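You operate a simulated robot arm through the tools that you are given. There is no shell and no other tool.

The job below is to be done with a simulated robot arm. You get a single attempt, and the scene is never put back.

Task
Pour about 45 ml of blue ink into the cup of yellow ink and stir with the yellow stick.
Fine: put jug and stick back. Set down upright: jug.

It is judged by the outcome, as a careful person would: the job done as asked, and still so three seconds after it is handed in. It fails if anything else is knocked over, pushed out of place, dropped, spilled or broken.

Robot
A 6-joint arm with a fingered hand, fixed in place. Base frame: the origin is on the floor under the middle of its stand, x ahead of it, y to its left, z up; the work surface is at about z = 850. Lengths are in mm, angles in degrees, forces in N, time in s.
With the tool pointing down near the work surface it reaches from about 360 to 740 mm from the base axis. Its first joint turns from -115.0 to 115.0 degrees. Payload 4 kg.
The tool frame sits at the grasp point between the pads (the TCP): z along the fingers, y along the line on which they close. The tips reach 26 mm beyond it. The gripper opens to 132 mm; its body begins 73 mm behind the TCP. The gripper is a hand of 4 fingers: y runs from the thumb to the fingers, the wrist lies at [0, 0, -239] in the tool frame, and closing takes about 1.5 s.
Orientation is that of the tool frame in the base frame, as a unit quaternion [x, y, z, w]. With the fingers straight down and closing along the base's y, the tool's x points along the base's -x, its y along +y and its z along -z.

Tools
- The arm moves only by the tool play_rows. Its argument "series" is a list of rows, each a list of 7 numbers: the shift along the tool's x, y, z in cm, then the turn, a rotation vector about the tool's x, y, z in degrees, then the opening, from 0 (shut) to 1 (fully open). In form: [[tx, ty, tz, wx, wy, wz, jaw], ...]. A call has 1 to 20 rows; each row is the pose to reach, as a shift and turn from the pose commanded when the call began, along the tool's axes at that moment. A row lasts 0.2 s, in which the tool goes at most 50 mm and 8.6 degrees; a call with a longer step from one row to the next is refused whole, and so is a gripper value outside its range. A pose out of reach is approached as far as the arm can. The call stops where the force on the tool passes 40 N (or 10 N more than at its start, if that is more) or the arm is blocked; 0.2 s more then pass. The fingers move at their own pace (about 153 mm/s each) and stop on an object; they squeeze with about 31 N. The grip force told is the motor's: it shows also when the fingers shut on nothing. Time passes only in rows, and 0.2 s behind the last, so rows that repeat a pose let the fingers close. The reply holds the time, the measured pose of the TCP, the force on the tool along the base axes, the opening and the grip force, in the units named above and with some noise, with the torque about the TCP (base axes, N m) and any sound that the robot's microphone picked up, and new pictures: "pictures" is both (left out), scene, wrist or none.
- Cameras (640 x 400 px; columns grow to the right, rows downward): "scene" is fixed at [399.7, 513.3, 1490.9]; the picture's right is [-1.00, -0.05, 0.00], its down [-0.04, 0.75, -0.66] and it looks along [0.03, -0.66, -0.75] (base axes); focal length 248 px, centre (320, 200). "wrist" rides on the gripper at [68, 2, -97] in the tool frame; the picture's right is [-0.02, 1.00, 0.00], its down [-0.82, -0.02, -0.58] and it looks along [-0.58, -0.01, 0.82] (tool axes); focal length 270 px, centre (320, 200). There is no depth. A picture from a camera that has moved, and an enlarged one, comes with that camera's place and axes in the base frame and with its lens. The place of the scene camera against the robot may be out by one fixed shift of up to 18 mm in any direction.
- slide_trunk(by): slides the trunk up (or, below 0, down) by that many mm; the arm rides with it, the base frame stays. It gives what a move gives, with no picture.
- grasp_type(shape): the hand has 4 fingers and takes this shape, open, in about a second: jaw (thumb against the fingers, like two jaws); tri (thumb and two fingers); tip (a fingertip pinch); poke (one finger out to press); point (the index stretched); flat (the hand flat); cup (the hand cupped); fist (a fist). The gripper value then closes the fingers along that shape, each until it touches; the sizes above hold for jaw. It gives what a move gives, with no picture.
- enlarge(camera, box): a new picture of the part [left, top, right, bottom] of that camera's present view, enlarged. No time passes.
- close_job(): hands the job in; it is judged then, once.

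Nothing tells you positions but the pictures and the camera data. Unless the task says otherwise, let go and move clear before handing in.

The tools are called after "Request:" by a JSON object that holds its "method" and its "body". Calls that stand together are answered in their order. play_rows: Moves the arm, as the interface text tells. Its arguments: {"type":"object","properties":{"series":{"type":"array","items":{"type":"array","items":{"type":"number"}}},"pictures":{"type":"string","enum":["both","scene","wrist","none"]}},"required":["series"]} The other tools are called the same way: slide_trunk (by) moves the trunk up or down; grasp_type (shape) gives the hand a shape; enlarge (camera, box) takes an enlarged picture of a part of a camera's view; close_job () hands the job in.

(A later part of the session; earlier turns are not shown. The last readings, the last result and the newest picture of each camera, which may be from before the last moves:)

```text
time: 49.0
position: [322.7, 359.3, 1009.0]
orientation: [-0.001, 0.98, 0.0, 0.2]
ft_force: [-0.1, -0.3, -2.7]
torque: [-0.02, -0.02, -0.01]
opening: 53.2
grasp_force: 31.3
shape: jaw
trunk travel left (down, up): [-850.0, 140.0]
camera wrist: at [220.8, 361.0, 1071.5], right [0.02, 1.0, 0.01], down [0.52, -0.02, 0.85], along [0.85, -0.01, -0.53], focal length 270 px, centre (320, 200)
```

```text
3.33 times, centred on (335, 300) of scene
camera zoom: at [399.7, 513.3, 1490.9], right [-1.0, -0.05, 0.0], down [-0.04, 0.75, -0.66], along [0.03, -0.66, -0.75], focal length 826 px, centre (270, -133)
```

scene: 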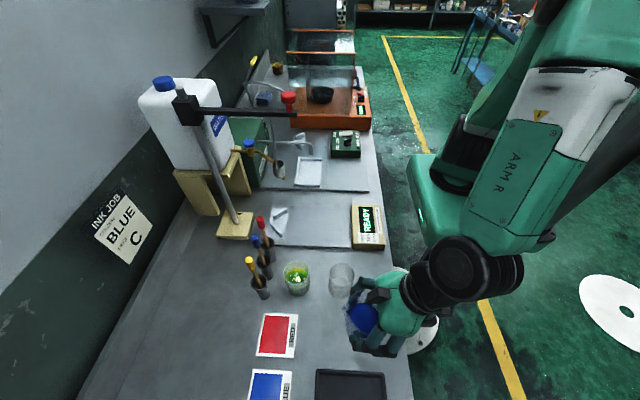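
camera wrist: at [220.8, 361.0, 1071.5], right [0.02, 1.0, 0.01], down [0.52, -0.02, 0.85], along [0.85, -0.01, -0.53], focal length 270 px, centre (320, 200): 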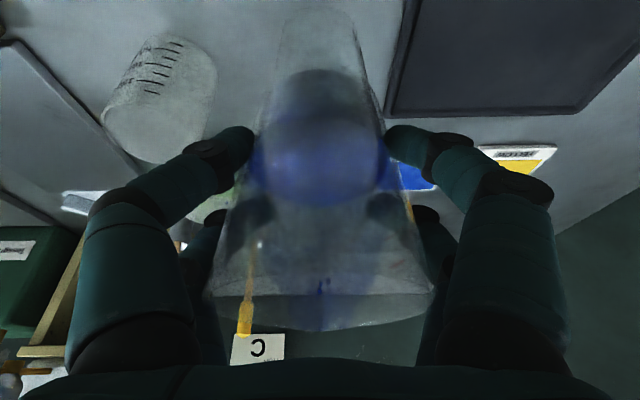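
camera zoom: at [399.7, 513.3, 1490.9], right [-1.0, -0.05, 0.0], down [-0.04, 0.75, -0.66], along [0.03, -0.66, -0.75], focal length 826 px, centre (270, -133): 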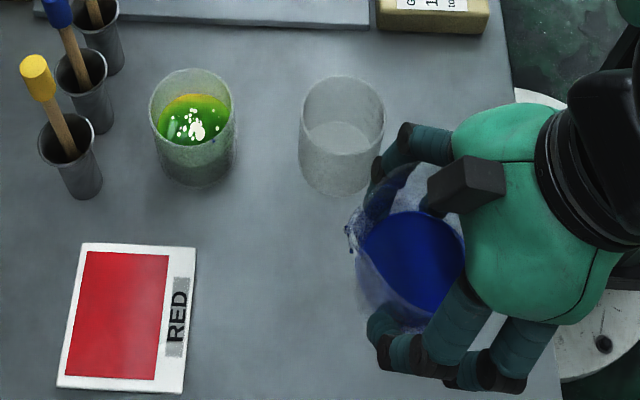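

The level is at about z 892 against 876 at the start, roughly 43–44 ml, which is close enough to 45. I'm lowering the jug back onto its original spot.

Request:
{"method": "play_rows", "body": {"series": [[0.6, 0.02, 1.38, 0, 0, 0, 0.3], [1.2, 0.04, 2.75, 0, 0, 0, 0.3], [1.8, 0.06, 4.13, 0, 0, 0, 0.3], [2.4, 0.08, 5.5, 0, 0, 0, 0.3], [2.9, 0.1, 6.65, 0, 0, 0, 0.3], [3.4, 0.1, 7.8, 0, 0, 0, 0.3], [3.8, 0.1, 8.7, 0, 0, 0, 0.3], [4.0, 0.1, 9.17, 0, 0, 0, 0.3], [4.0, 0.1, 9.17, 0, 0, 0, 0.3]], "pictures": "both"}}

Request:
{"method": "enlarge", "body": {"camera": "scene", "box": [310, 270, 420, 370]}}

```text
time: 51.0
position: [321.5, 360.4, 908.0]
orientation: [-0.001, 0.98, -0.001, 0.199]
ft_force: [-0.5, 0.4, -3.9]
torque: [0.01, -0.03, 0.0]
opening: 53.3
grasp_force: 31.5
shape: jaw
trunk travel left (down, up): [-850.0, 140.0]
camera wrist: at [220.7, 361.5, 970.7], right [0.02, 1.0, 0.01], down [0.53, -0.02, 0.85], along [0.85, -0.01, -0.53], focal length 270 px, centre (320, 200)
```

scene: 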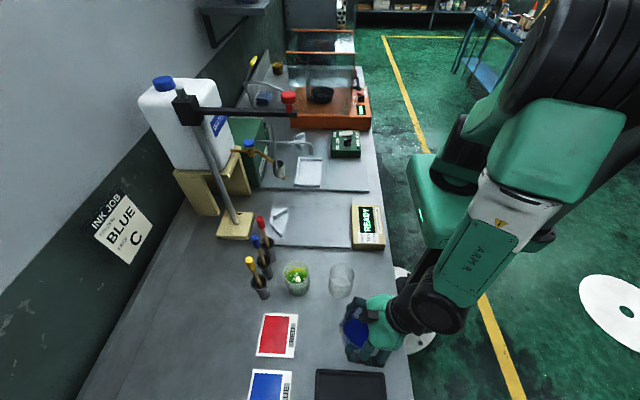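
wrist: 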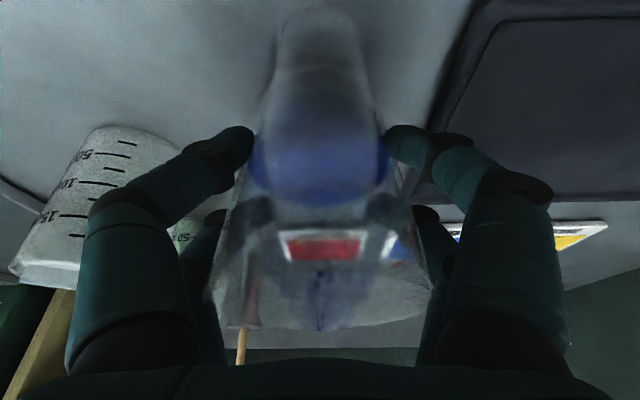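

```text
4.00 times, centred on (365, 320) of scene
camera zoom: at [399.7, 513.3, 1490.9], right [-1.0, -0.05, 0.0], down [-0.04, 0.75, -0.66], along [0.03, -0.66, -0.75], focal length 991 px, centre (140, -280)
```

zoom: 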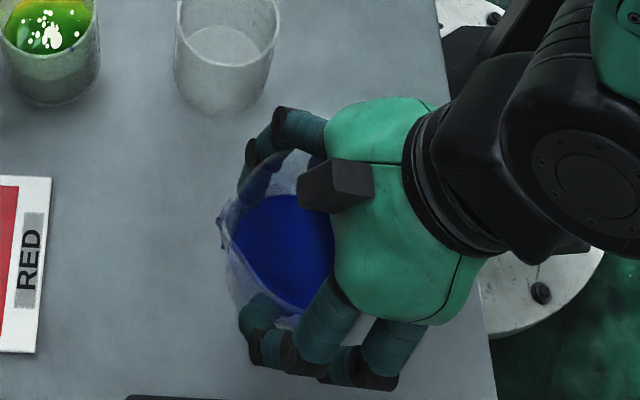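

About 4 mm is left. I'll lower in small steps to touch down gently.

Request:
{"method": "play_rows", "body": {"series": [[0.04, 0, 0.09, 0, 0, 0, 0.3], [0.08, 0, 0.18, 0, 0, 0, 0.3], [0.12, 0, 0.28, 0, 0, 0, 0.3], [0.14, 0, 0.33, 0, 0, 0, 0.3], [0.14, 0, 0.33, 0, 0, 0, 0.3]], "pictures": "wrist"}}

```text
time: 52.2
position: [322.4, 358.2, 905.8]
orientation: [-0.001, 0.98, -0.001, 0.2]
ft_force: [-0.1, -0.2, 2.0]
torque: [0.02, 0.08, -0.03]
opening: 53.4
grasp_force: 30.8
shape: jaw
trunk travel left (down, up): [-850.0, 140.0]
camera wrist: at [220.3, 361.7, 967.9], right [0.02, 1.0, 0.01], down [0.52, -0.02, 0.85], along [0.85, -0.01, -0.52], focal length 270 px, centre (320, 200)
```

wrist: 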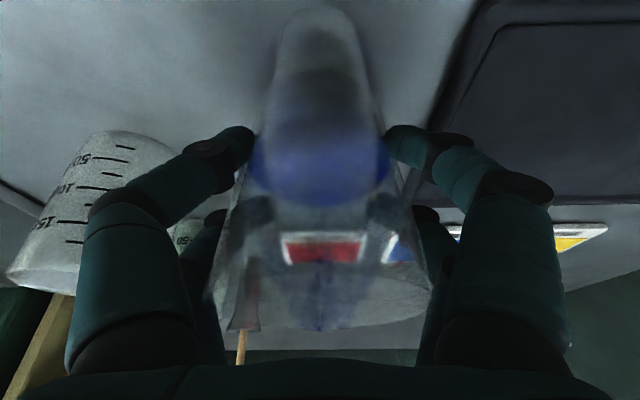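

The force shows the jug has touched down (+2 N, from -3 N). I'm opening the hand.

Request:
{"method": "play_rows", "body": {"series": [[0, 0, 0, 0, 0, 0, 0.45], [0, 0, 0, 0, 0, 0, 0.55], [0, 0, 0, 0, 0, 0, 0.65], [0, 0, 0, 0, 0, 0, 0.79], [0, 0, 0, 0, 0, 0, 0.79], [0, 0, 0, 0, 0, 0, 0.79]], "pictures": "both"}}

Request:
{"method": "enlarge", "body": {"camera": "scene", "box": [310, 270, 420, 370]}}

```text
time: 53.6
position: [321.4, 360.1, 905.8]
orientation: [0.0, 0.98, -0.001, 0.199]
ft_force: [0.5, -0.1, -0.3]
torque: [0.02, -0.01, 0.03]
opening: 103.8
grasp_force: 0.0
shape: jaw
trunk travel left (down, up): [-850.0, 140.0]
camera wrist: at [220.2, 361.6, 967.7], right [0.02, 1.0, 0.01], down [0.52, -0.02, 0.85], along [0.85, -0.01, -0.53], focal length 270 px, centre (320, 200)
```

scene: 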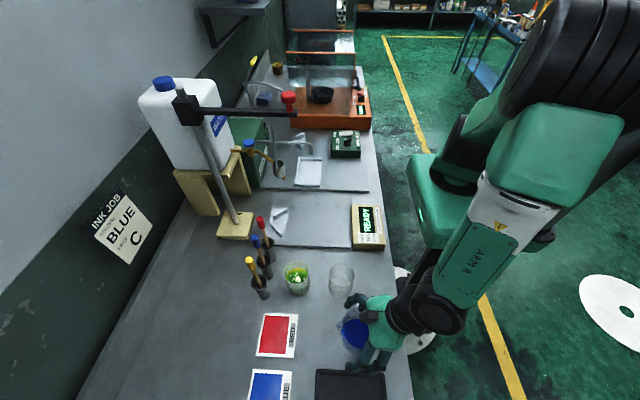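
wrist: 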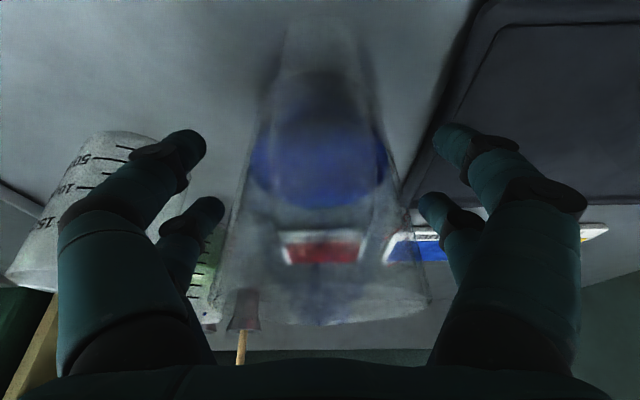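

```text
4.00 times, centred on (365, 320) of scene
camera zoom: at [399.7, 513.3, 1490.9], right [-1.0, -0.05, 0.0], down [-0.04, 0.75, -0.66], along [0.03, -0.66, -0.75], focal length 991 px, centre (140, -280)
```

zoom: 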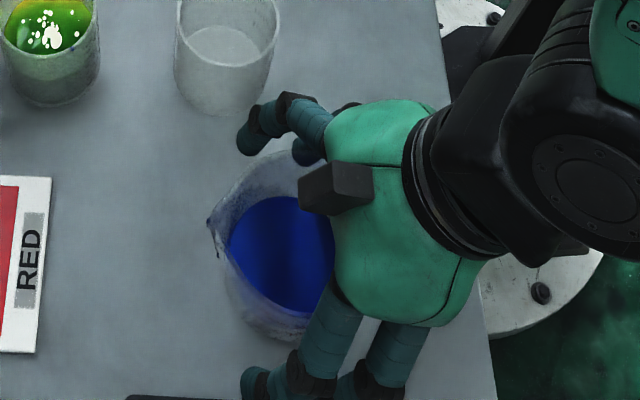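

The jug stands upright at home. I'm retreating back along the tool axis.

Request:
{"method": "play_rows", "body": {"series": [[0, 0, -1.5, 0, 0, 0, 0.79], [0, 0, -4, 0, 0, 0, 0.79], [0, 0, -7, 0, 0, 0, 0.79], [0, 0, -10, 0, 0, 0, 0.79], [0, 0, -13, 0, 0, 0, 0.79], [0, 0, -13, 0, 0, 0, 0.79]], "pictures": "both"}}

Request:
{"method": "enlarge", "body": {"camera": "scene", "box": [310, 270, 420, 370]}}

Request:
{"method": "enlarge", "body": {"camera": "wrist", "box": [160, 50, 480, 250]}}

```text
time: 55.0
position: [269.8, 361.6, 1026.5]
orientation: [0.0, 0.98, -0.001, 0.199]
ft_force: [-0.6, 1.4, 1.2]
torque: [-0.02, 0.01, -0.01]
opening: 104.0
grasp_force: 0.0
shape: jaw
trunk travel left (down, up): [-850.0, 140.0]
camera wrist: at [169.3, 362.7, 1087.7], right [0.02, 1.0, 0.01], down [0.52, -0.02, 0.85], along [0.85, -0.01, -0.53], focal length 270 px, centre (320, 200)
```

scene: 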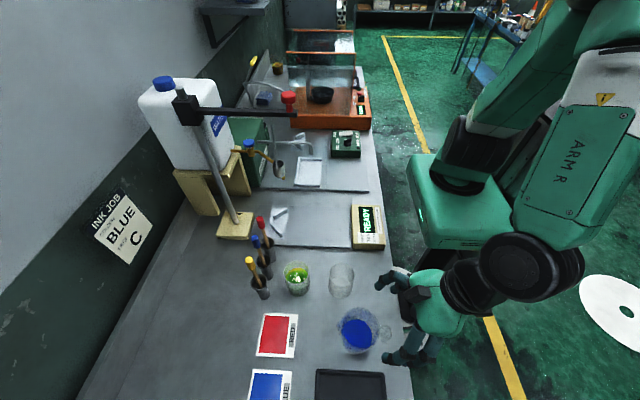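
wrist: 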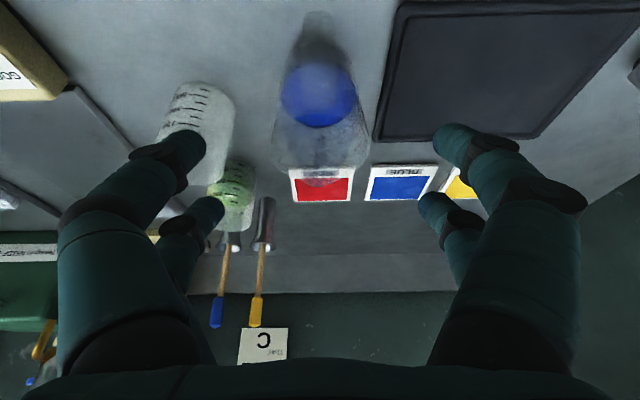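

```text
4.00 times, centred on (365, 320) of scene
camera zoom: at [399.7, 513.3, 1490.9], right [-1.0, -0.05, 0.0], down [-0.04, 0.75, -0.66], along [0.03, -0.66, -0.75], focal length 991 px, centre (140, -280)
```

zoom: 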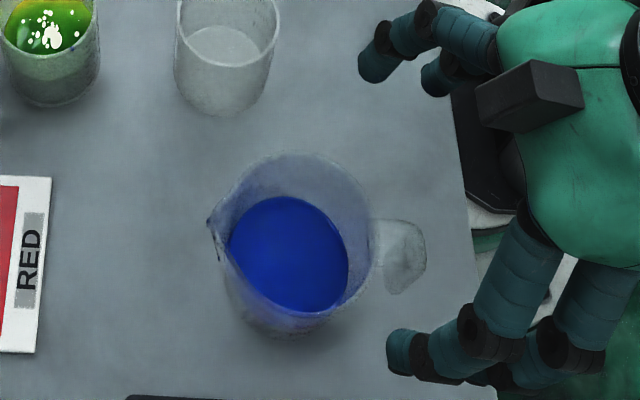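

```text
2.00 times, centred on (320, 150) of wrist
camera zoom: at [169.3, 362.7, 1087.7], right [0.02, 1.0, 0.01], down [0.52, -0.02, 0.85], along [0.85, -0.01, -0.53], focal length 541 px, centre (320, 300)
```

zoom: 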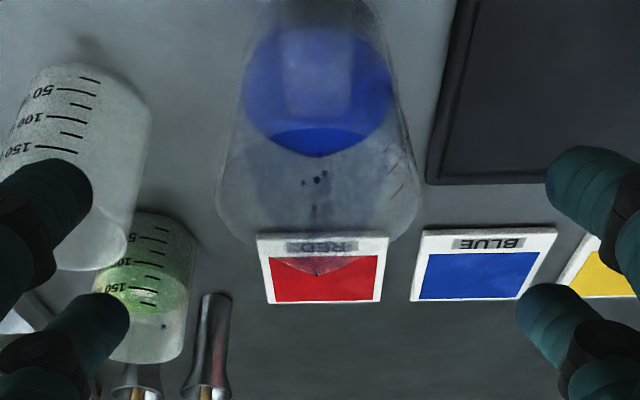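

The jug is back on its original spot and upright; its level fell about 13 mm, consistent with ~45 ml. Next is the yellow stick, so I'll rise, straighten the hand and try the fingertip-pinch shape.

Request:
{"method": "play_rows", "body": {"series": [[-1.0, 0, -2.5, 0, 0, 0, 1], [-4.0, -1.5, -4.5, 0, 4, 0, 1], [-7.0, -3.0, -6.0, 0, 8, 0, 1], [-10.0, -4.5, -7.5, 0, 12, 0, 1], [-13.0, -6.0, -9.0, 0, 16, 0, 1], [-16.0, -7.5, -10.0, 0, 20, 0, 1], [-18.8, -9.0, -11.0, 0, 23, 0, 1], [-18.8, -9.0, -11.0, 0, 23, 0, 1]], "pictures": "none"}}

Request:
{"method": "grasp_type", "body": {"shape": "tip"}}

Request:
{"method": "enlarge", "body": {"camera": "wrist", "box": [0, 0, 640, 400]}}

Request:
{"method": "enlarge", "body": {"camera": "scene", "box": [200, 100, 420, 320]}}

```text
time: 56.8
position: [401.5, 271.9, 1200.5]
orientation: [-0.001, 1.0, -0.001, 0.0]
ft_force: [0.0, 0.6, 0.2]
torque: [0.02, 0.03, -0.02]
opening: 131.7
grasp_force: 0.0
shape: jaw
trunk travel left (down, up): [-850.0, 140.0]
```

```text
time: 57.7
position: [401.4, 271.9, 1200.0]
orientation: [0.0, 1.0, -0.001, 0.001]
ft_force: [0.7, -0.5, 0.1]
torque: [-0.02, 0.0, -0.01]
opening: 132.2
grasp_force: 0.2
shape: tip
trunk travel left (down, up): [-850.0, 140.0]
```

```text
1.00 times, centred on (320, 200) of wrist (not enlarged: the box is as wide or as high as the picture)
camera zoom: at [331.9, 273.3, 1297.0], right [0.02, 1.0, 0.0], down [0.82, -0.02, 0.58], along [0.58, -0.02, -0.82], focal length 270 px, centre (320, 200)
```

zoom: 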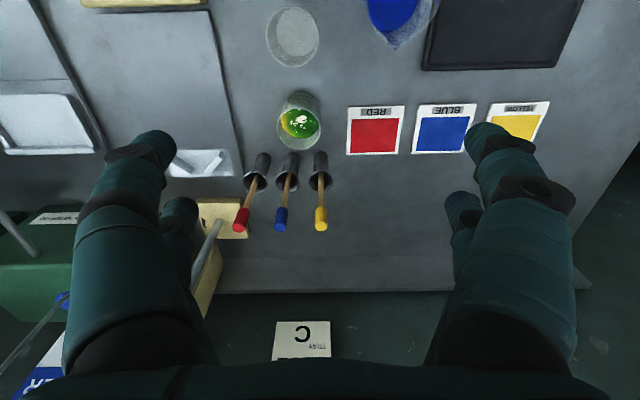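

```text
1.82 times, centred on (310, 210) of scene
camera zoom: at [399.7, 513.3, 1490.9], right [-1.0, -0.05, 0.0], down [-0.04, 0.75, -0.66], along [0.03, -0.66, -0.75], focal length 450 px, centre (338, 182)
```

zoom: 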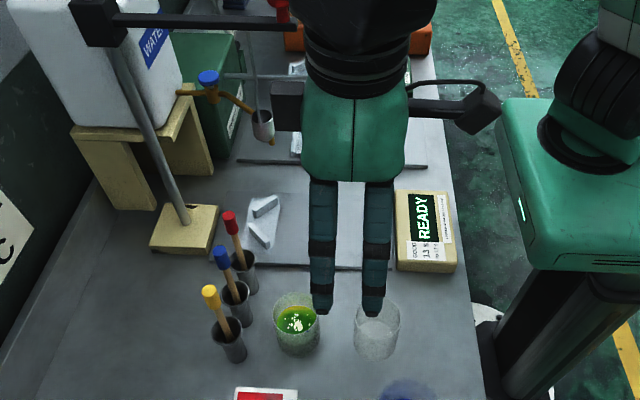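

The open "tip" shape looks like jaw, so I'll partly close it here in free air to see which digits move.

Request:
{"method": "play_rows", "body": {"series": [[0, 0, 0, 0, 0, 0, 0.6], [0, 0, 0, 0, 0, 0, 0.3], [0, 0, 0, 0, 0, 0, 0.3], [0, 0, 0, 0, 0, 0, 0.3], [0, 0, 0, 0, 0, 0, 0.3]], "pictures": "wrist"}}

Request:
{"method": "play_rows", "body": {"series": [[0, 0, 0, 0, 0, 0, 0.1], [0, 0, 0, 0, 0, 0, 0.1], [0, 0, 0, 0, 0, 0, 0.1]], "pictures": "both"}}

```text
time: 58.9
position: [400.9, 272.3, 1200.2]
orientation: [0.001, 1.0, -0.002, 0.002]
ft_force: [0.0, -0.4, 0.5]
torque: [0.02, -0.01, -0.03]
opening: 39.8
grasp_force: 0.1
shape: tip
trunk travel left (down, up): [-850.0, 140.0]
camera wrist: at [331.8, 273.3, 1297.0], right [0.02, 1.0, 0.0], down [0.82, -0.02, 0.58], along [0.58, -0.02, -0.82], focal length 270 px, centre (320, 200)
```

wrist: 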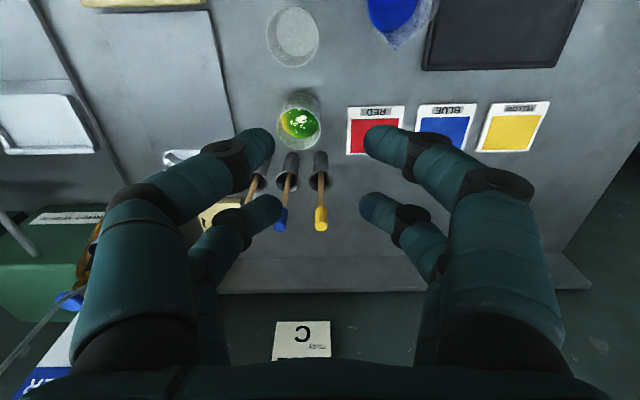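

```text
time: 59.7
position: [399.9, 272.1, 1200.7]
orientation: [0.001, 1.0, -0.001, 0.001]
ft_force: [-0.4, 0.0, 0.4]
torque: [-0.01, -0.02, 0.01]
opening: 13.5
grasp_force: 0.1
shape: tip
trunk travel left (down, up): [-850.0, 140.0]
camera wrist: at [331.8, 273.3, 1297.0], right [0.02, 1.0, 0.0], down [0.82, -0.02, 0.58], along [0.58, -0.02, -0.82], focal length 270 px, centre (320, 200)
```

scene: 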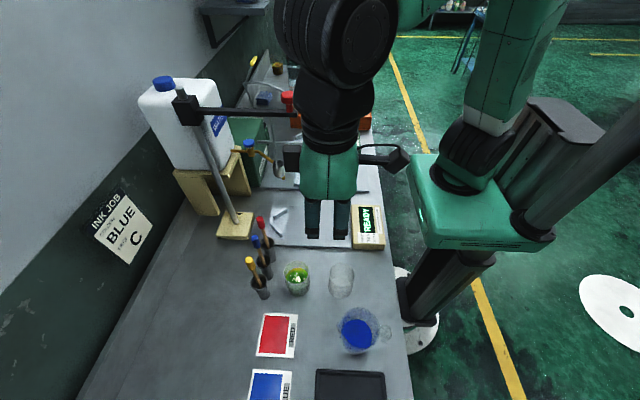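
wrist: 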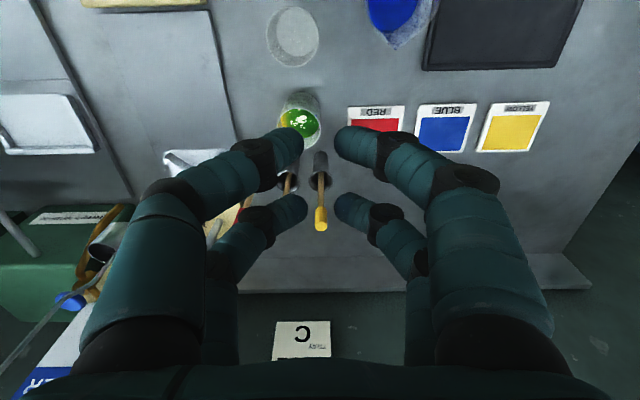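

In "tip" all four digits still work as two opposing pairs. I'll check whether "tri" gives a centred pinch.

Request:
{"method": "grasp_type", "body": {"shape": "tri"}}

Request:
{"method": "play_rows", "body": {"series": [[0, 0, 0, 0, 0, 0, 0.6], [0, 0, 0, 0, 0, 0, 0.2], [0, 0, 0, 0, 0, 0, 0.15], [0, 0, 0, 0, 0, 0, 0.15], [0, 0, 0, 0, 0, 0, 0.15]], "pictures": "wrist"}}

```text
time: 60.6
position: [400.6, 271.3, 1202.4]
orientation: [0.0, 1.0, -0.001, 0.001]
ft_force: [-1.0, -0.6, -0.7]
torque: [0.0, 0.0, -0.01]
opening: 131.8
grasp_force: 0.0
shape: tri
trunk travel left (down, up): [-850.0, 140.0]
```

```text
time: 61.8
position: [399.6, 271.7, 1199.6]
orientation: [0.001, 1.0, 0.0, 0.002]
ft_force: [0.0, -0.2, -0.1]
torque: [0.03, 0.01, 0.02]
opening: 20.2
grasp_force: 0.1
shape: tri
trunk travel left (down, up): [-850.0, 140.0]
camera wrist: at [331.8, 273.3, 1297.0], right [0.02, 1.0, 0.0], down [0.82, -0.02, 0.58], along [0.58, -0.02, -0.82], focal length 270 px, centre (320, 200)
```

wrist: 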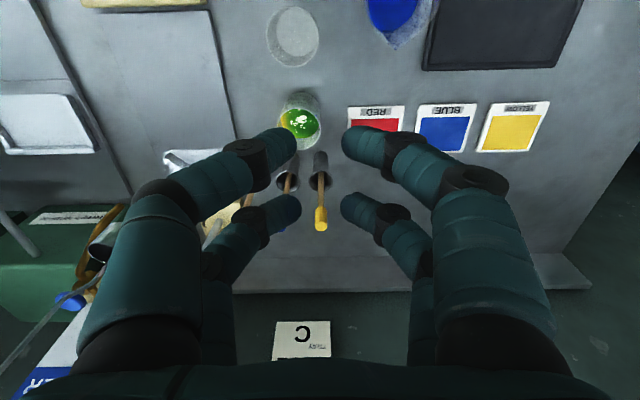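

All shapes close as two opposing pairs about ±18 mm along tool x. I'll use jaw and pinch the knob with one pair. Now I'll yaw -90° so the hand closes along x, away from the blue stick, and look from above the yellow stick.

Request:
{"method": "grasp_type", "body": {"shape": "jaw"}}

Request:
{"method": "play_rows", "body": {"series": [[-1.4, 0.15, 0.2, 0, 0, 8.2, 0.6], [-2.8, 0.3, 0.4, 0, 0, 16.4, 0.6], [-4.2, 0.45, 0.6, 0, 0, 24.6, 0.6], [-5.6, 0.6, 0.8, 0, 0, 32.8, 0.6], [-7.0, 0.75, 1.0, 0, 0, 41, 0.6], [-8.4, 0.9, 1.4, 0, 0, 49.2, 0.6], [-9.8, 1.05, 1.8, 0, 0, 57.4, 0.6], [-11.2, 1.2, 2.4, 0, 0, 65.6, 0.6], [-12.6, 1.35, 3.0, 0, 0, 73.8, 0.6], [-14.2, 1.5, 4.0, 0, 0, 82, 0.6], [-15.8, 1.7, 5.0, 0, 0, 90, 0.6], [-15.8, 1.7, 5.0, 0, 0, 90, 0.6]], "pictures": "both"}}

Request:
{"method": "enlarge", "body": {"camera": "wrist", "box": [220, 50, 420, 250]}}

```text
time: 62.7
position: [400.5, 272.6, 1201.2]
orientation: [0.0, 1.0, -0.001, 0.001]
ft_force: [0.4, 0.3, 0.4]
torque: [0.01, 0.02, 0.01]
opening: 132.0
grasp_force: 0.1
shape: jaw
trunk travel left (down, up): [-850.0, 140.0]
```

```text
time: 65.3
position: [558.0, 287.9, 1150.9]
orientation: [0.708, 0.707, 0.0, 0.001]
ft_force: [-0.1, 0.4, 0.2]
torque: [0.02, 0.06, -0.01]
opening: 79.8
grasp_force: 0.1
shape: jaw
trunk travel left (down, up): [-850.0, 140.0]
camera wrist: at [559.4, 356.2, 1246.7], right [1.0, -0.03, 0.0], down [-0.02, -0.82, 0.58], along [-0.01, -0.58, -0.82], focal length 270 px, centre (320, 200)
```

scene: 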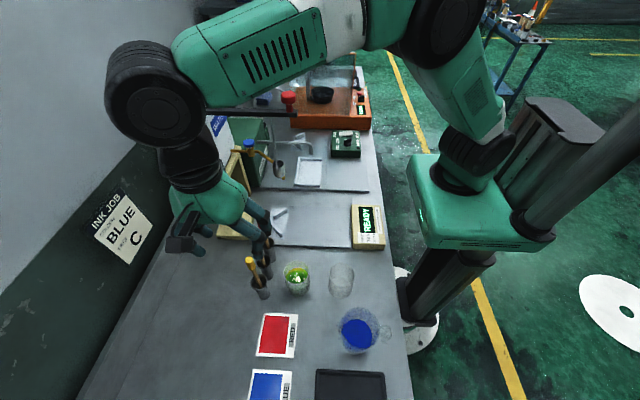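
wrist: 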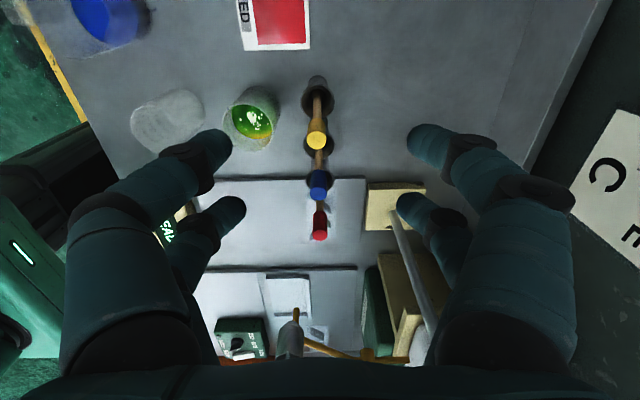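

```text
2.00 times, centred on (320, 150) of wrist
camera zoom: at [559.4, 356.2, 1246.7], right [1.0, -0.03, 0.0], down [-0.02, -0.82, 0.58], along [-0.01, -0.58, -0.82], focal length 541 px, centre (320, 300)
```

zoom: 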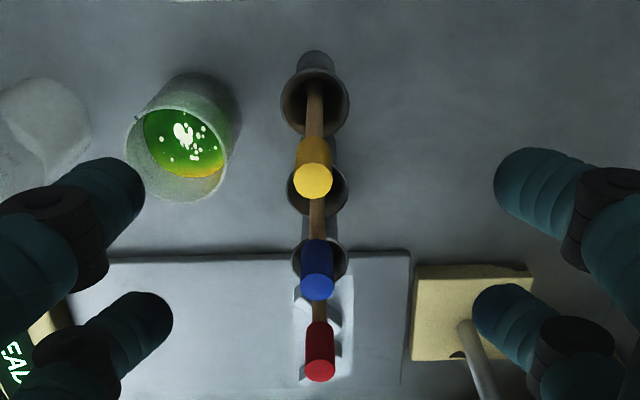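

The yellow knob is about 16 mm across, with its top near (555, 269.5, 1040). The blue one is at y ≈ 217. I'll descend so the pair at tool x = -18 straddles the yellow knob.

Request:
{"method": "play_rows", "body": {"series": [[0, -0.1, 2.5, 0, 0, 0, 0.45], [0, -0.2, 5.0, 0, 0, 0, 0.45], [0, -0.28, 7.5, 0, 0, 0, 0.45], [0, -0.28, 9.5, 0, 0, 0, 0.45], [0, -0.28, 11.5, 0, 0, 0, 0.45], [0.01, -0.28, 13.29, 0, 0, 0, 0.45], [0.01, -0.28, 13.29, 0, 0, 0, 0.45]], "pictures": "both"}}

Request:
{"method": "enlarge", "body": {"camera": "wrist", "box": [160, 100, 480, 300]}}

Request:
{"method": "enlarge", "body": {"camera": "scene", "box": [180, 180, 340, 320]}}

```text
time: 66.9
position: [555.9, 288.2, 1018.5]
orientation: [0.707, 0.707, -0.001, 0.0]
ft_force: [-0.3, -0.3, 0.0]
torque: [0.0, -0.01, 0.02]
opening: 60.1
grasp_force: 0.0
shape: jaw
trunk travel left (down, up): [-850.0, 140.0]
camera wrist: at [557.5, 356.2, 1113.5], right [1.0, -0.02, 0.0], down [-0.02, -0.82, 0.58], along [-0.01, -0.58, -0.82], focal length 270 px, centre (320, 200)
```

scene: 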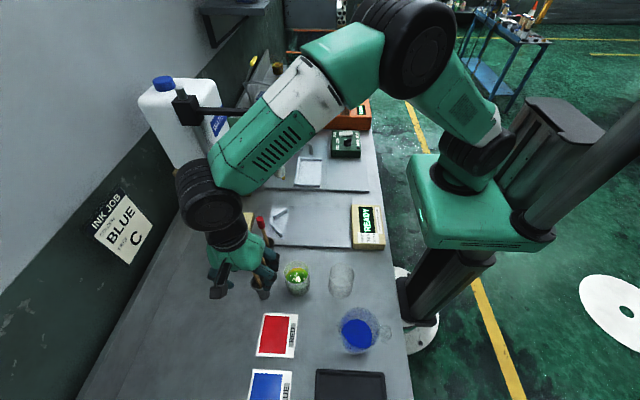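
wrist: 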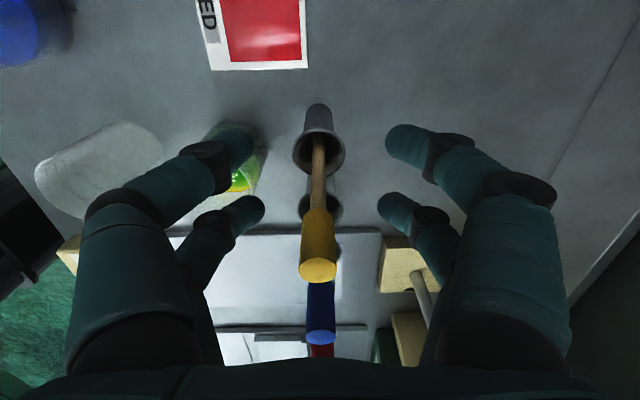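

```text
2.00 times, centred on (320, 200) of wrist
camera zoom: at [557.5, 356.2, 1113.5], right [1.0, -0.02, 0.0], down [-0.02, -0.82, 0.58], along [-0.01, -0.58, -0.82], focal length 541 px, centre (320, 200)
```

zoom: 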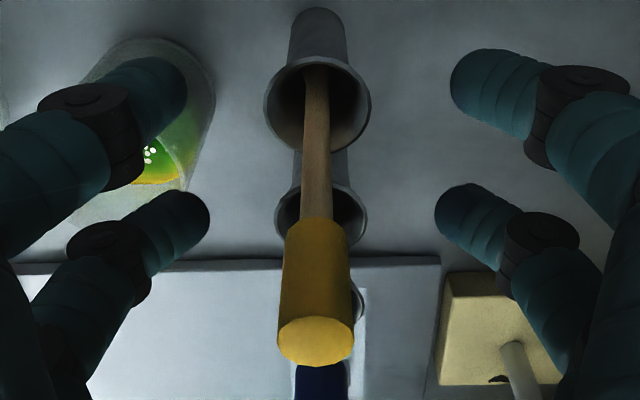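

```text
2.86 times, centred on (260, 250) of scene
camera zoom: at [399.7, 513.3, 1490.9], right [-1.0, -0.05, 0.0], down [-0.04, 0.75, -0.66], along [0.03, -0.66, -0.75], focal length 708 px, centre (491, 57)
```

zoom: 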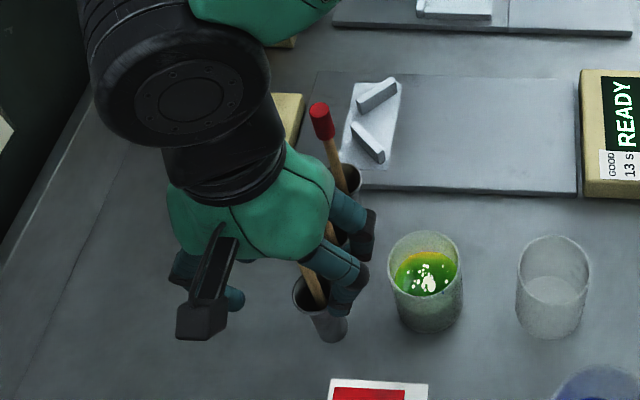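

The knob sits between the far pair. I'll raise 6 mm so the tips land on the knob rather than its lower edge, then close.

Request:
{"method": "play_rows", "body": {"series": [[0, -0.1, -0.3, 0, 0, 0, 0.45], [0, -0.1, -0.6, 0, 0, 0, 0.45], [0, -0.1, -0.6, 0, 0, 0, 0.3], [0, -0.1, -0.6, 0, 0, 0, 0.15], [0, -0.1, -0.6, 0, 0, 0, 0.08], [0, -0.1, -0.6, 0, 0, 0, 0.0], [0, -0.1, -0.6, 0, 0, 0, 0.0], [0, -0.1, -0.6, 0, 0, 0, 0.0]], "pictures": "both"}}

Request:
{"method": "enlarge", "body": {"camera": "wrist", "box": [160, 100, 480, 300]}}

Request:
{"method": "enlarge", "body": {"camera": "scene", "box": [180, 180, 340, 320]}}

```text
time: 68.7
position: [554.2, 287.5, 1024.3]
orientation: [0.707, 0.707, 0.0, 0.001]
ft_force: [0.0, 0.9, 0.4]
torque: [0.0, 0.01, -0.03]
opening: 0.0
grasp_force: 30.6
shape: jaw
trunk travel left (down, up): [-850.0, 140.0]
camera wrist: at [556.3, 356.2, 1119.9], right [1.0, -0.02, 0.0], down [-0.02, -0.82, 0.58], along [-0.01, -0.58, -0.82], focal length 270 px, centre (320, 200)
```

scene: 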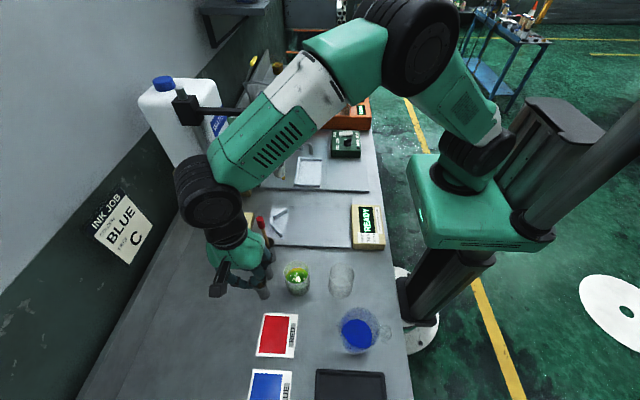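
wrist: 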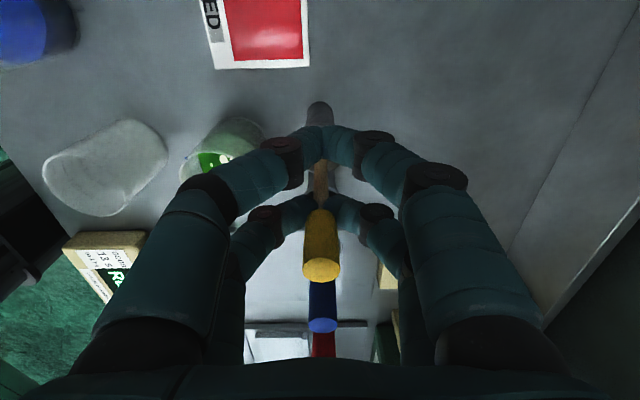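

```text
2.00 times, centred on (320, 200) of wrist
camera zoom: at [556.3, 356.2, 1119.9], right [1.0, -0.02, 0.0], down [-0.02, -0.82, 0.58], along [-0.01, -0.58, -0.82], focal length 541 px, centre (320, 200)
```

zoom: 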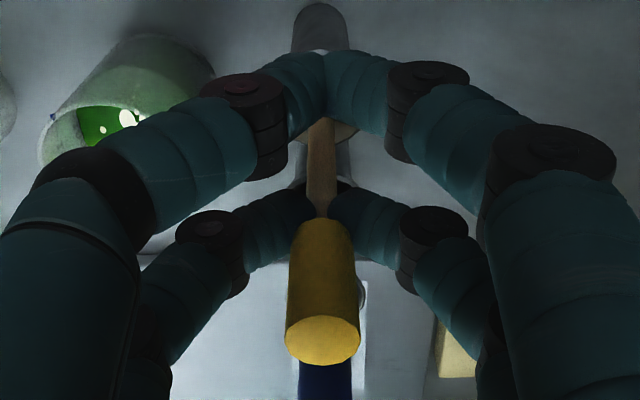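

```text
2.86 times, centred on (260, 250) of scene
camera zoom: at [399.7, 513.3, 1490.9], right [-1.0, -0.05, 0.0], down [-0.04, 0.75, -0.66], along [0.03, -0.66, -0.75], focal length 708 px, centre (491, 57)
```

zoom: 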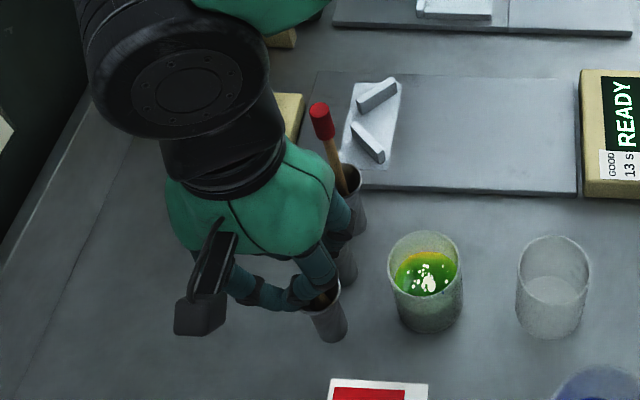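

The fingertips closed on the wooden part just below the knob. I'd rather hold the knob itself, so I'll reopen, raise 13 mm and close again.

Request:
{"method": "play_rows", "body": {"series": [[0, 0, 0, 0, 0, 0, 0.2], [0, 0, 0, 0, 0, 0, 0.4], [0, 0, 0, 0, 0, 0, 0.4], [0, 0, -0.6, 0, 0, 0, 0.4], [0, 0, -1.3, 0, 0, 0, 0.4], [0, 0, -1.3, 0, 0, 0, 0.4]], "pictures": "wrist"}}

Request:
{"method": "enlarge", "body": {"camera": "wrist", "box": [160, 100, 480, 300]}}

```text
time: 70.1
position: [555.8, 288.6, 1038.0]
orientation: [0.707, 0.707, 0.0, 0.001]
ft_force: [-0.6, 0.3, -0.4]
torque: [0.04, -0.05, -0.03]
opening: 52.5
grasp_force: 0.0
shape: jaw
trunk travel left (down, up): [-850.0, 140.0]
camera wrist: at [556.3, 356.1, 1132.9], right [1.0, -0.02, 0.0], down [-0.02, -0.82, 0.58], along [-0.01, -0.58, -0.82], focal length 270 px, centre (320, 200)
```

wrist: 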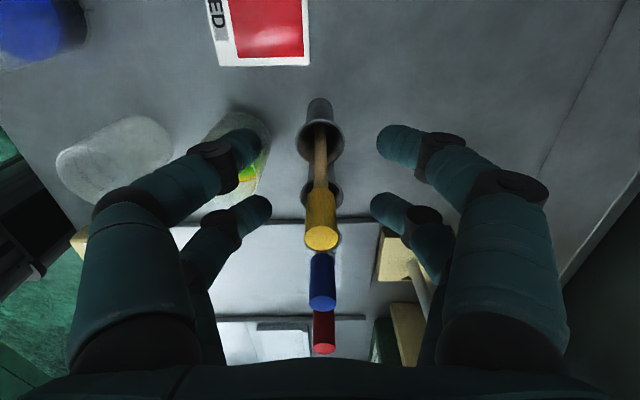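

```text
2.00 times, centred on (320, 200) of wrist
camera zoom: at [556.3, 356.1, 1132.9], right [1.0, -0.02, 0.0], down [-0.02, -0.82, 0.58], along [-0.01, -0.58, -0.82], focal length 541 px, centre (320, 200)
```

zoom: 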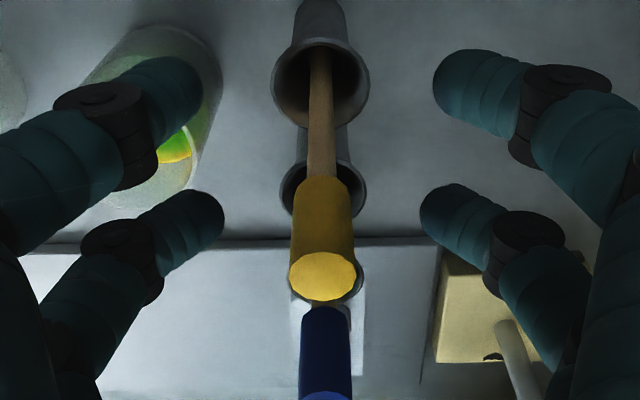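

The tips are now level with the middle of the knob, so I'm closing.

Request:
{"method": "play_rows", "body": {"series": [[0, 0, 0, 0, 0, 0, 0.25], [0, 0, 0, 0, 0, 0, 0.12], [0, 0, 0, 0, 0, 0, 0.0], [0, 0, 0, 0, 0, 0, 0.0], [0, 0, 0, 0, 0, 0, 0.0], [0, 0, 0, 0, 0, 0, 0.0]], "pictures": "wrist"}}

Request:
{"method": "enlarge", "body": {"camera": "wrist", "box": [160, 100, 480, 300]}}

```text
time: 71.5
position: [556.0, 288.1, 1036.6]
orientation: [0.707, 0.707, 0.001, 0.001]
ft_force: [-1.2, 0.3, -1.0]
torque: [0.04, 0.01, 0.0]
opening: 0.0
grasp_force: 30.2
shape: jaw
trunk travel left (down, up): [-850.0, 140.0]
camera wrist: at [556.3, 356.1, 1132.8], right [1.0, -0.02, 0.0], down [-0.02, -0.82, 0.58], along [-0.01, -0.58, -0.82], focal length 270 px, centre (320, 200)
```

wrist: 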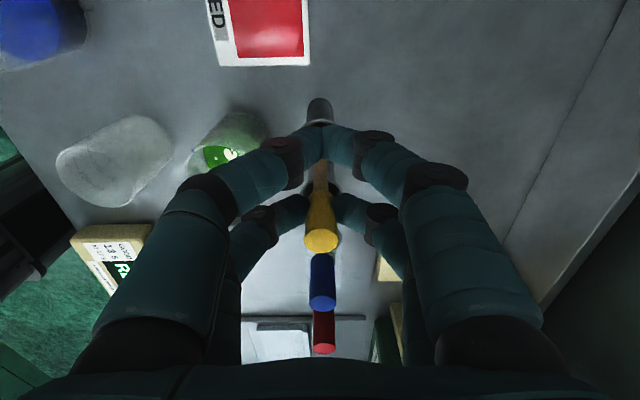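

```text
2.00 times, centred on (320, 200) of wrist
camera zoom: at [556.3, 356.1, 1132.8], right [1.0, -0.02, 0.0], down [-0.02, -0.82, 0.58], along [-0.01, -0.58, -0.82], focal length 541 px, centre (320, 200)
```

zoom: 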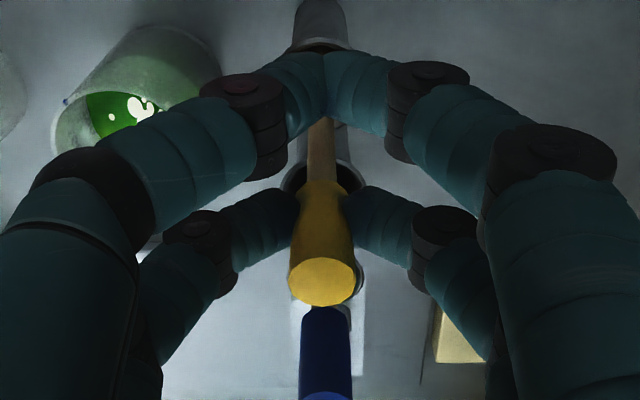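

The far pair now pinches the knob on both sides. I'll lift gently and check that it follows.

Request:
{"method": "play_rows", "body": {"series": [[0, 0, -0.6, 0, 0, 0, 0.0], [0, 0, -1.4, 0, 0, 0, 0.0], [0, 0, -2.2, 0, 0, 0, 0.0], [0, 0, -3.0, 0, 0, 0, 0.0], [0, 0, -3.0, 0, 0, 0, 0.0]], "pictures": "both"}}

Request:
{"method": "enlarge", "body": {"camera": "wrist", "box": [160, 100, 480, 300]}}

Request:
{"method": "enlarge", "body": {"camera": "scene", "box": [180, 180, 340, 320]}}

```text
time: 72.7
position: [553.5, 287.7, 1066.5]
orientation: [0.707, 0.707, -0.001, 0.001]
ft_force: [0.1, -0.6, 0.1]
torque: [0.02, 0.01, -0.01]
opening: 0.0
grasp_force: 31.5
shape: jaw
trunk travel left (down, up): [-850.0, 140.0]
camera wrist: at [556.1, 355.8, 1162.9], right [1.0, -0.02, 0.0], down [-0.02, -0.82, 0.58], along [-0.01, -0.58, -0.82], focal length 270 px, centre (320, 200)
```

scene: 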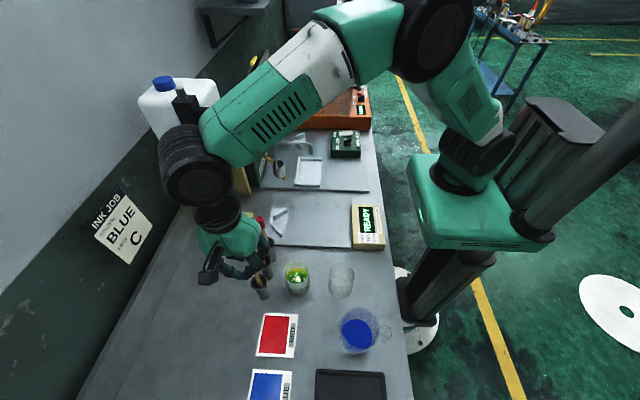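
wrist: 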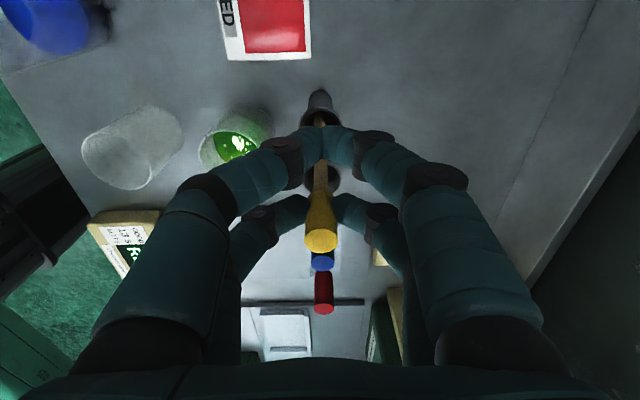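

```text
2.00 times, centred on (320, 200) of wrist
camera zoom: at [556.1, 355.8, 1162.9], right [1.0, -0.02, 0.0], down [-0.02, -0.82, 0.58], along [-0.01, -0.58, -0.82], focal length 541 px, centre (320, 200)
```

zoom: 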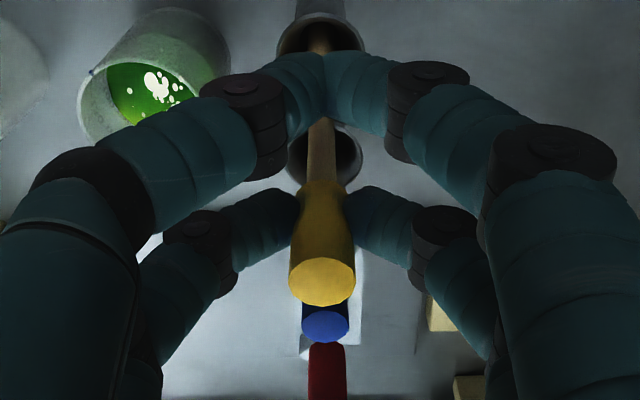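

```text
2.86 times, centred on (260, 250) of scene
camera zoom: at [399.7, 513.3, 1490.9], right [-1.0, -0.05, 0.0], down [-0.04, 0.75, -0.66], along [0.03, -0.66, -0.75], focal length 708 px, centre (491, 57)
```

zoom: 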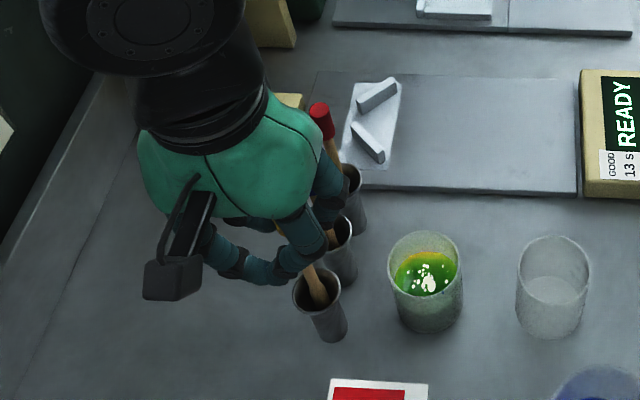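

The stick follows the hand firmly. I'm lifting it clear of the holder.

Request:
{"method": "play_rows", "body": {"series": [[0, 0, -1.2, 0, 0, 0, 0.0], [0, 0, -2.7, 0, 0, 0, 0.0], [0, 0, -4.2, 0, 0, 0, 0.0], [0, 0, -5.7, 0, 0, 0, 0.0], [0, 0, -7.2, 0, 0, 0, 0.0], [0, 0, -8.5, 0, 0, 0, 0.0], [0, 0, -8.5, 0, 0, 0, 0.0]], "pictures": "both"}}

Request:
{"method": "enlarge", "body": {"camera": "wrist", "box": [160, 100, 480, 300]}}

Request:
{"method": "enlarge", "body": {"camera": "scene", "box": [180, 160, 340, 300]}}

```text
time: 74.3
position: [553.8, 287.7, 1152.3]
orientation: [0.706, 0.708, -0.001, 0.002]
ft_force: [-0.2, 0.6, 0.6]
torque: [0.02, -0.03, 0.0]
opening: 0.0
grasp_force: 30.5
shape: jaw
trunk travel left (down, up): [-850.0, 140.0]
camera wrist: at [555.6, 356.0, 1248.1], right [1.0, -0.02, 0.0], down [-0.02, -0.82, 0.58], along [-0.01, -0.58, -0.82], focal length 270 px, centre (320, 200)
```

scene: 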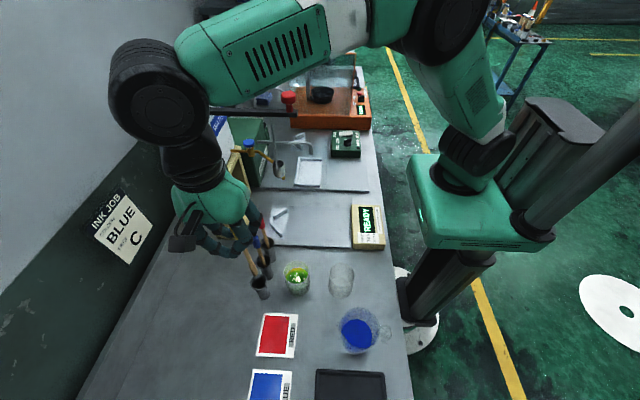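
wrist: 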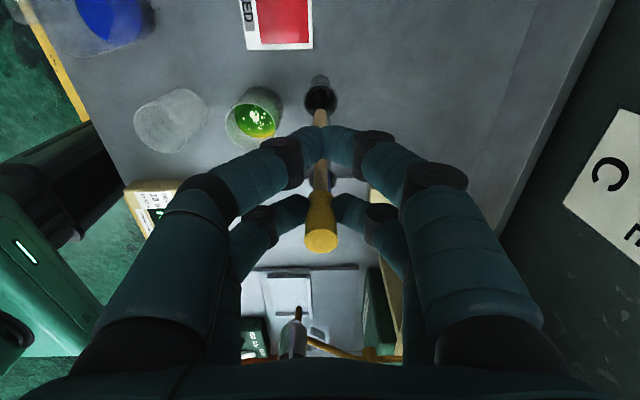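

```text
2.00 times, centred on (320, 200) of wrist
camera zoom: at [555.6, 356.0, 1248.1], right [1.0, -0.02, 0.0], down [-0.02, -0.82, 0.58], along [-0.01, -0.58, -0.82], focal length 541 px, centre (320, 200)
```

zoom: 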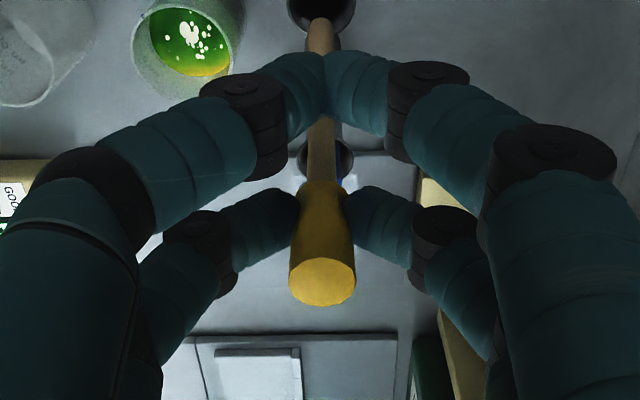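

```text
2.86 times, centred on (260, 230) of scene
camera zoom: at [399.7, 513.3, 1490.9], right [-1.0, -0.05, 0.0], down [-0.04, 0.75, -0.66], along [0.03, -0.66, -0.75], focal length 708 px, centre (491, 114)
```

zoom: 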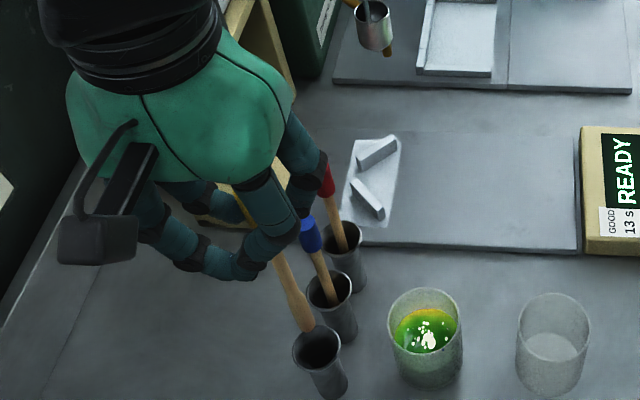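

The stick is out, with its bottom at about z 965 and hanging straight. I'm carrying it over the cup centre.

Request:
{"method": "play_rows", "body": {"series": [[-0.3, -0.9, 0, 0, 0, 0, 0.0], [-0.7, -2.2, 0, 0, 0, 0, 0.0], [-1.2, -3.6, 0, 0, 0, 0, 0.0], [-1.7, -5.0, 0, 0, 0, 0, 0.0], [-2.2, -6.4, 0, 0, 0, 0, 0.0], [-2.6, -7.6, 0, 0, 0, 0, 0.0], [-2.9, -8.28, 0, 0, 0, 0, 0.0], [-2.9, -8.28, 0, 0, 0, 0, 0.0], [-2.9, -8.28, 0, 0, 0, 0, 0.0]], "pictures": "both"}}

Request:
{"method": "enlarge", "body": {"camera": "wrist", "box": [240, 50, 400, 200]}}

Request:
{"method": "enlarge", "body": {"camera": "scene", "box": [220, 160, 380, 320]}}

```text
time: 76.3
position: [470.8, 257.8, 1150.9]
orientation: [0.706, 0.708, 0.0, 0.001]
ft_force: [-0.1, -0.1, 0.6]
torque: [0.02, 0.0, -0.01]
opening: 0.0
grasp_force: 31.2
shape: jaw
trunk travel left (down, up): [-850.0, 140.0]
camera wrist: at [472.6, 326.6, 1247.5], right [1.0, -0.02, 0.0], down [-0.02, -0.82, 0.58], along [-0.01, -0.58, -0.82], focal length 270 px, centre (320, 200)
```

scene: 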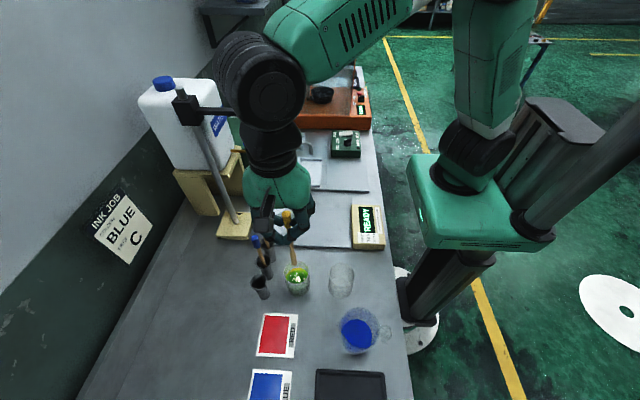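
wrist: 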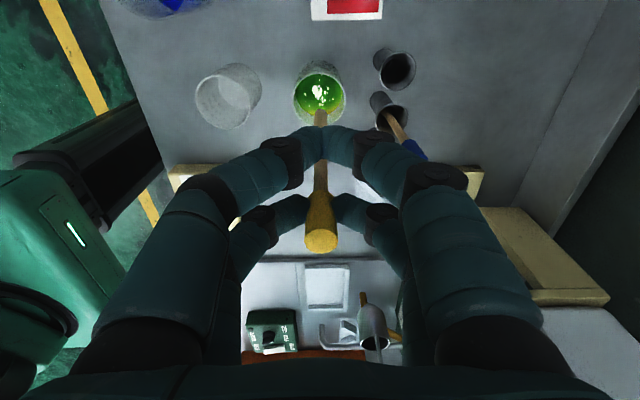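

```text
2.67 times, centred on (320, 125) of wrist
camera zoom: at [472.6, 326.6, 1247.5], right [1.0, -0.02, 0.0], down [-0.02, -0.82, 0.58], along [-0.01, -0.58, -0.82], focal length 721 px, centre (320, 400)
```

zoom: 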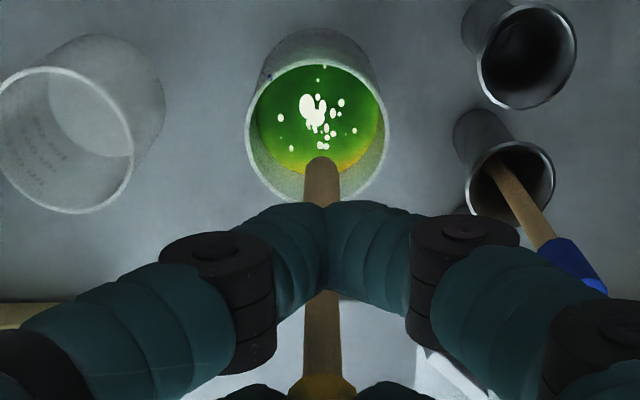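

```text
2.50 times, centred on (300, 240) of scene
camera zoom: at [399.7, 513.3, 1490.9], right [-1.0, -0.05, 0.0], down [-0.04, 0.75, -0.66], along [0.03, -0.66, -0.75], focal length 619 px, centre (370, 100)
```

zoom: 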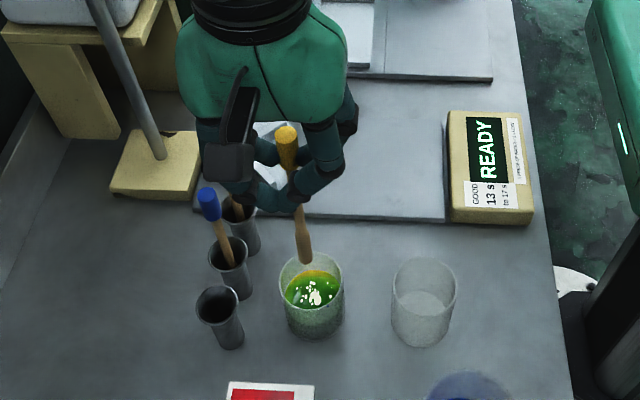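

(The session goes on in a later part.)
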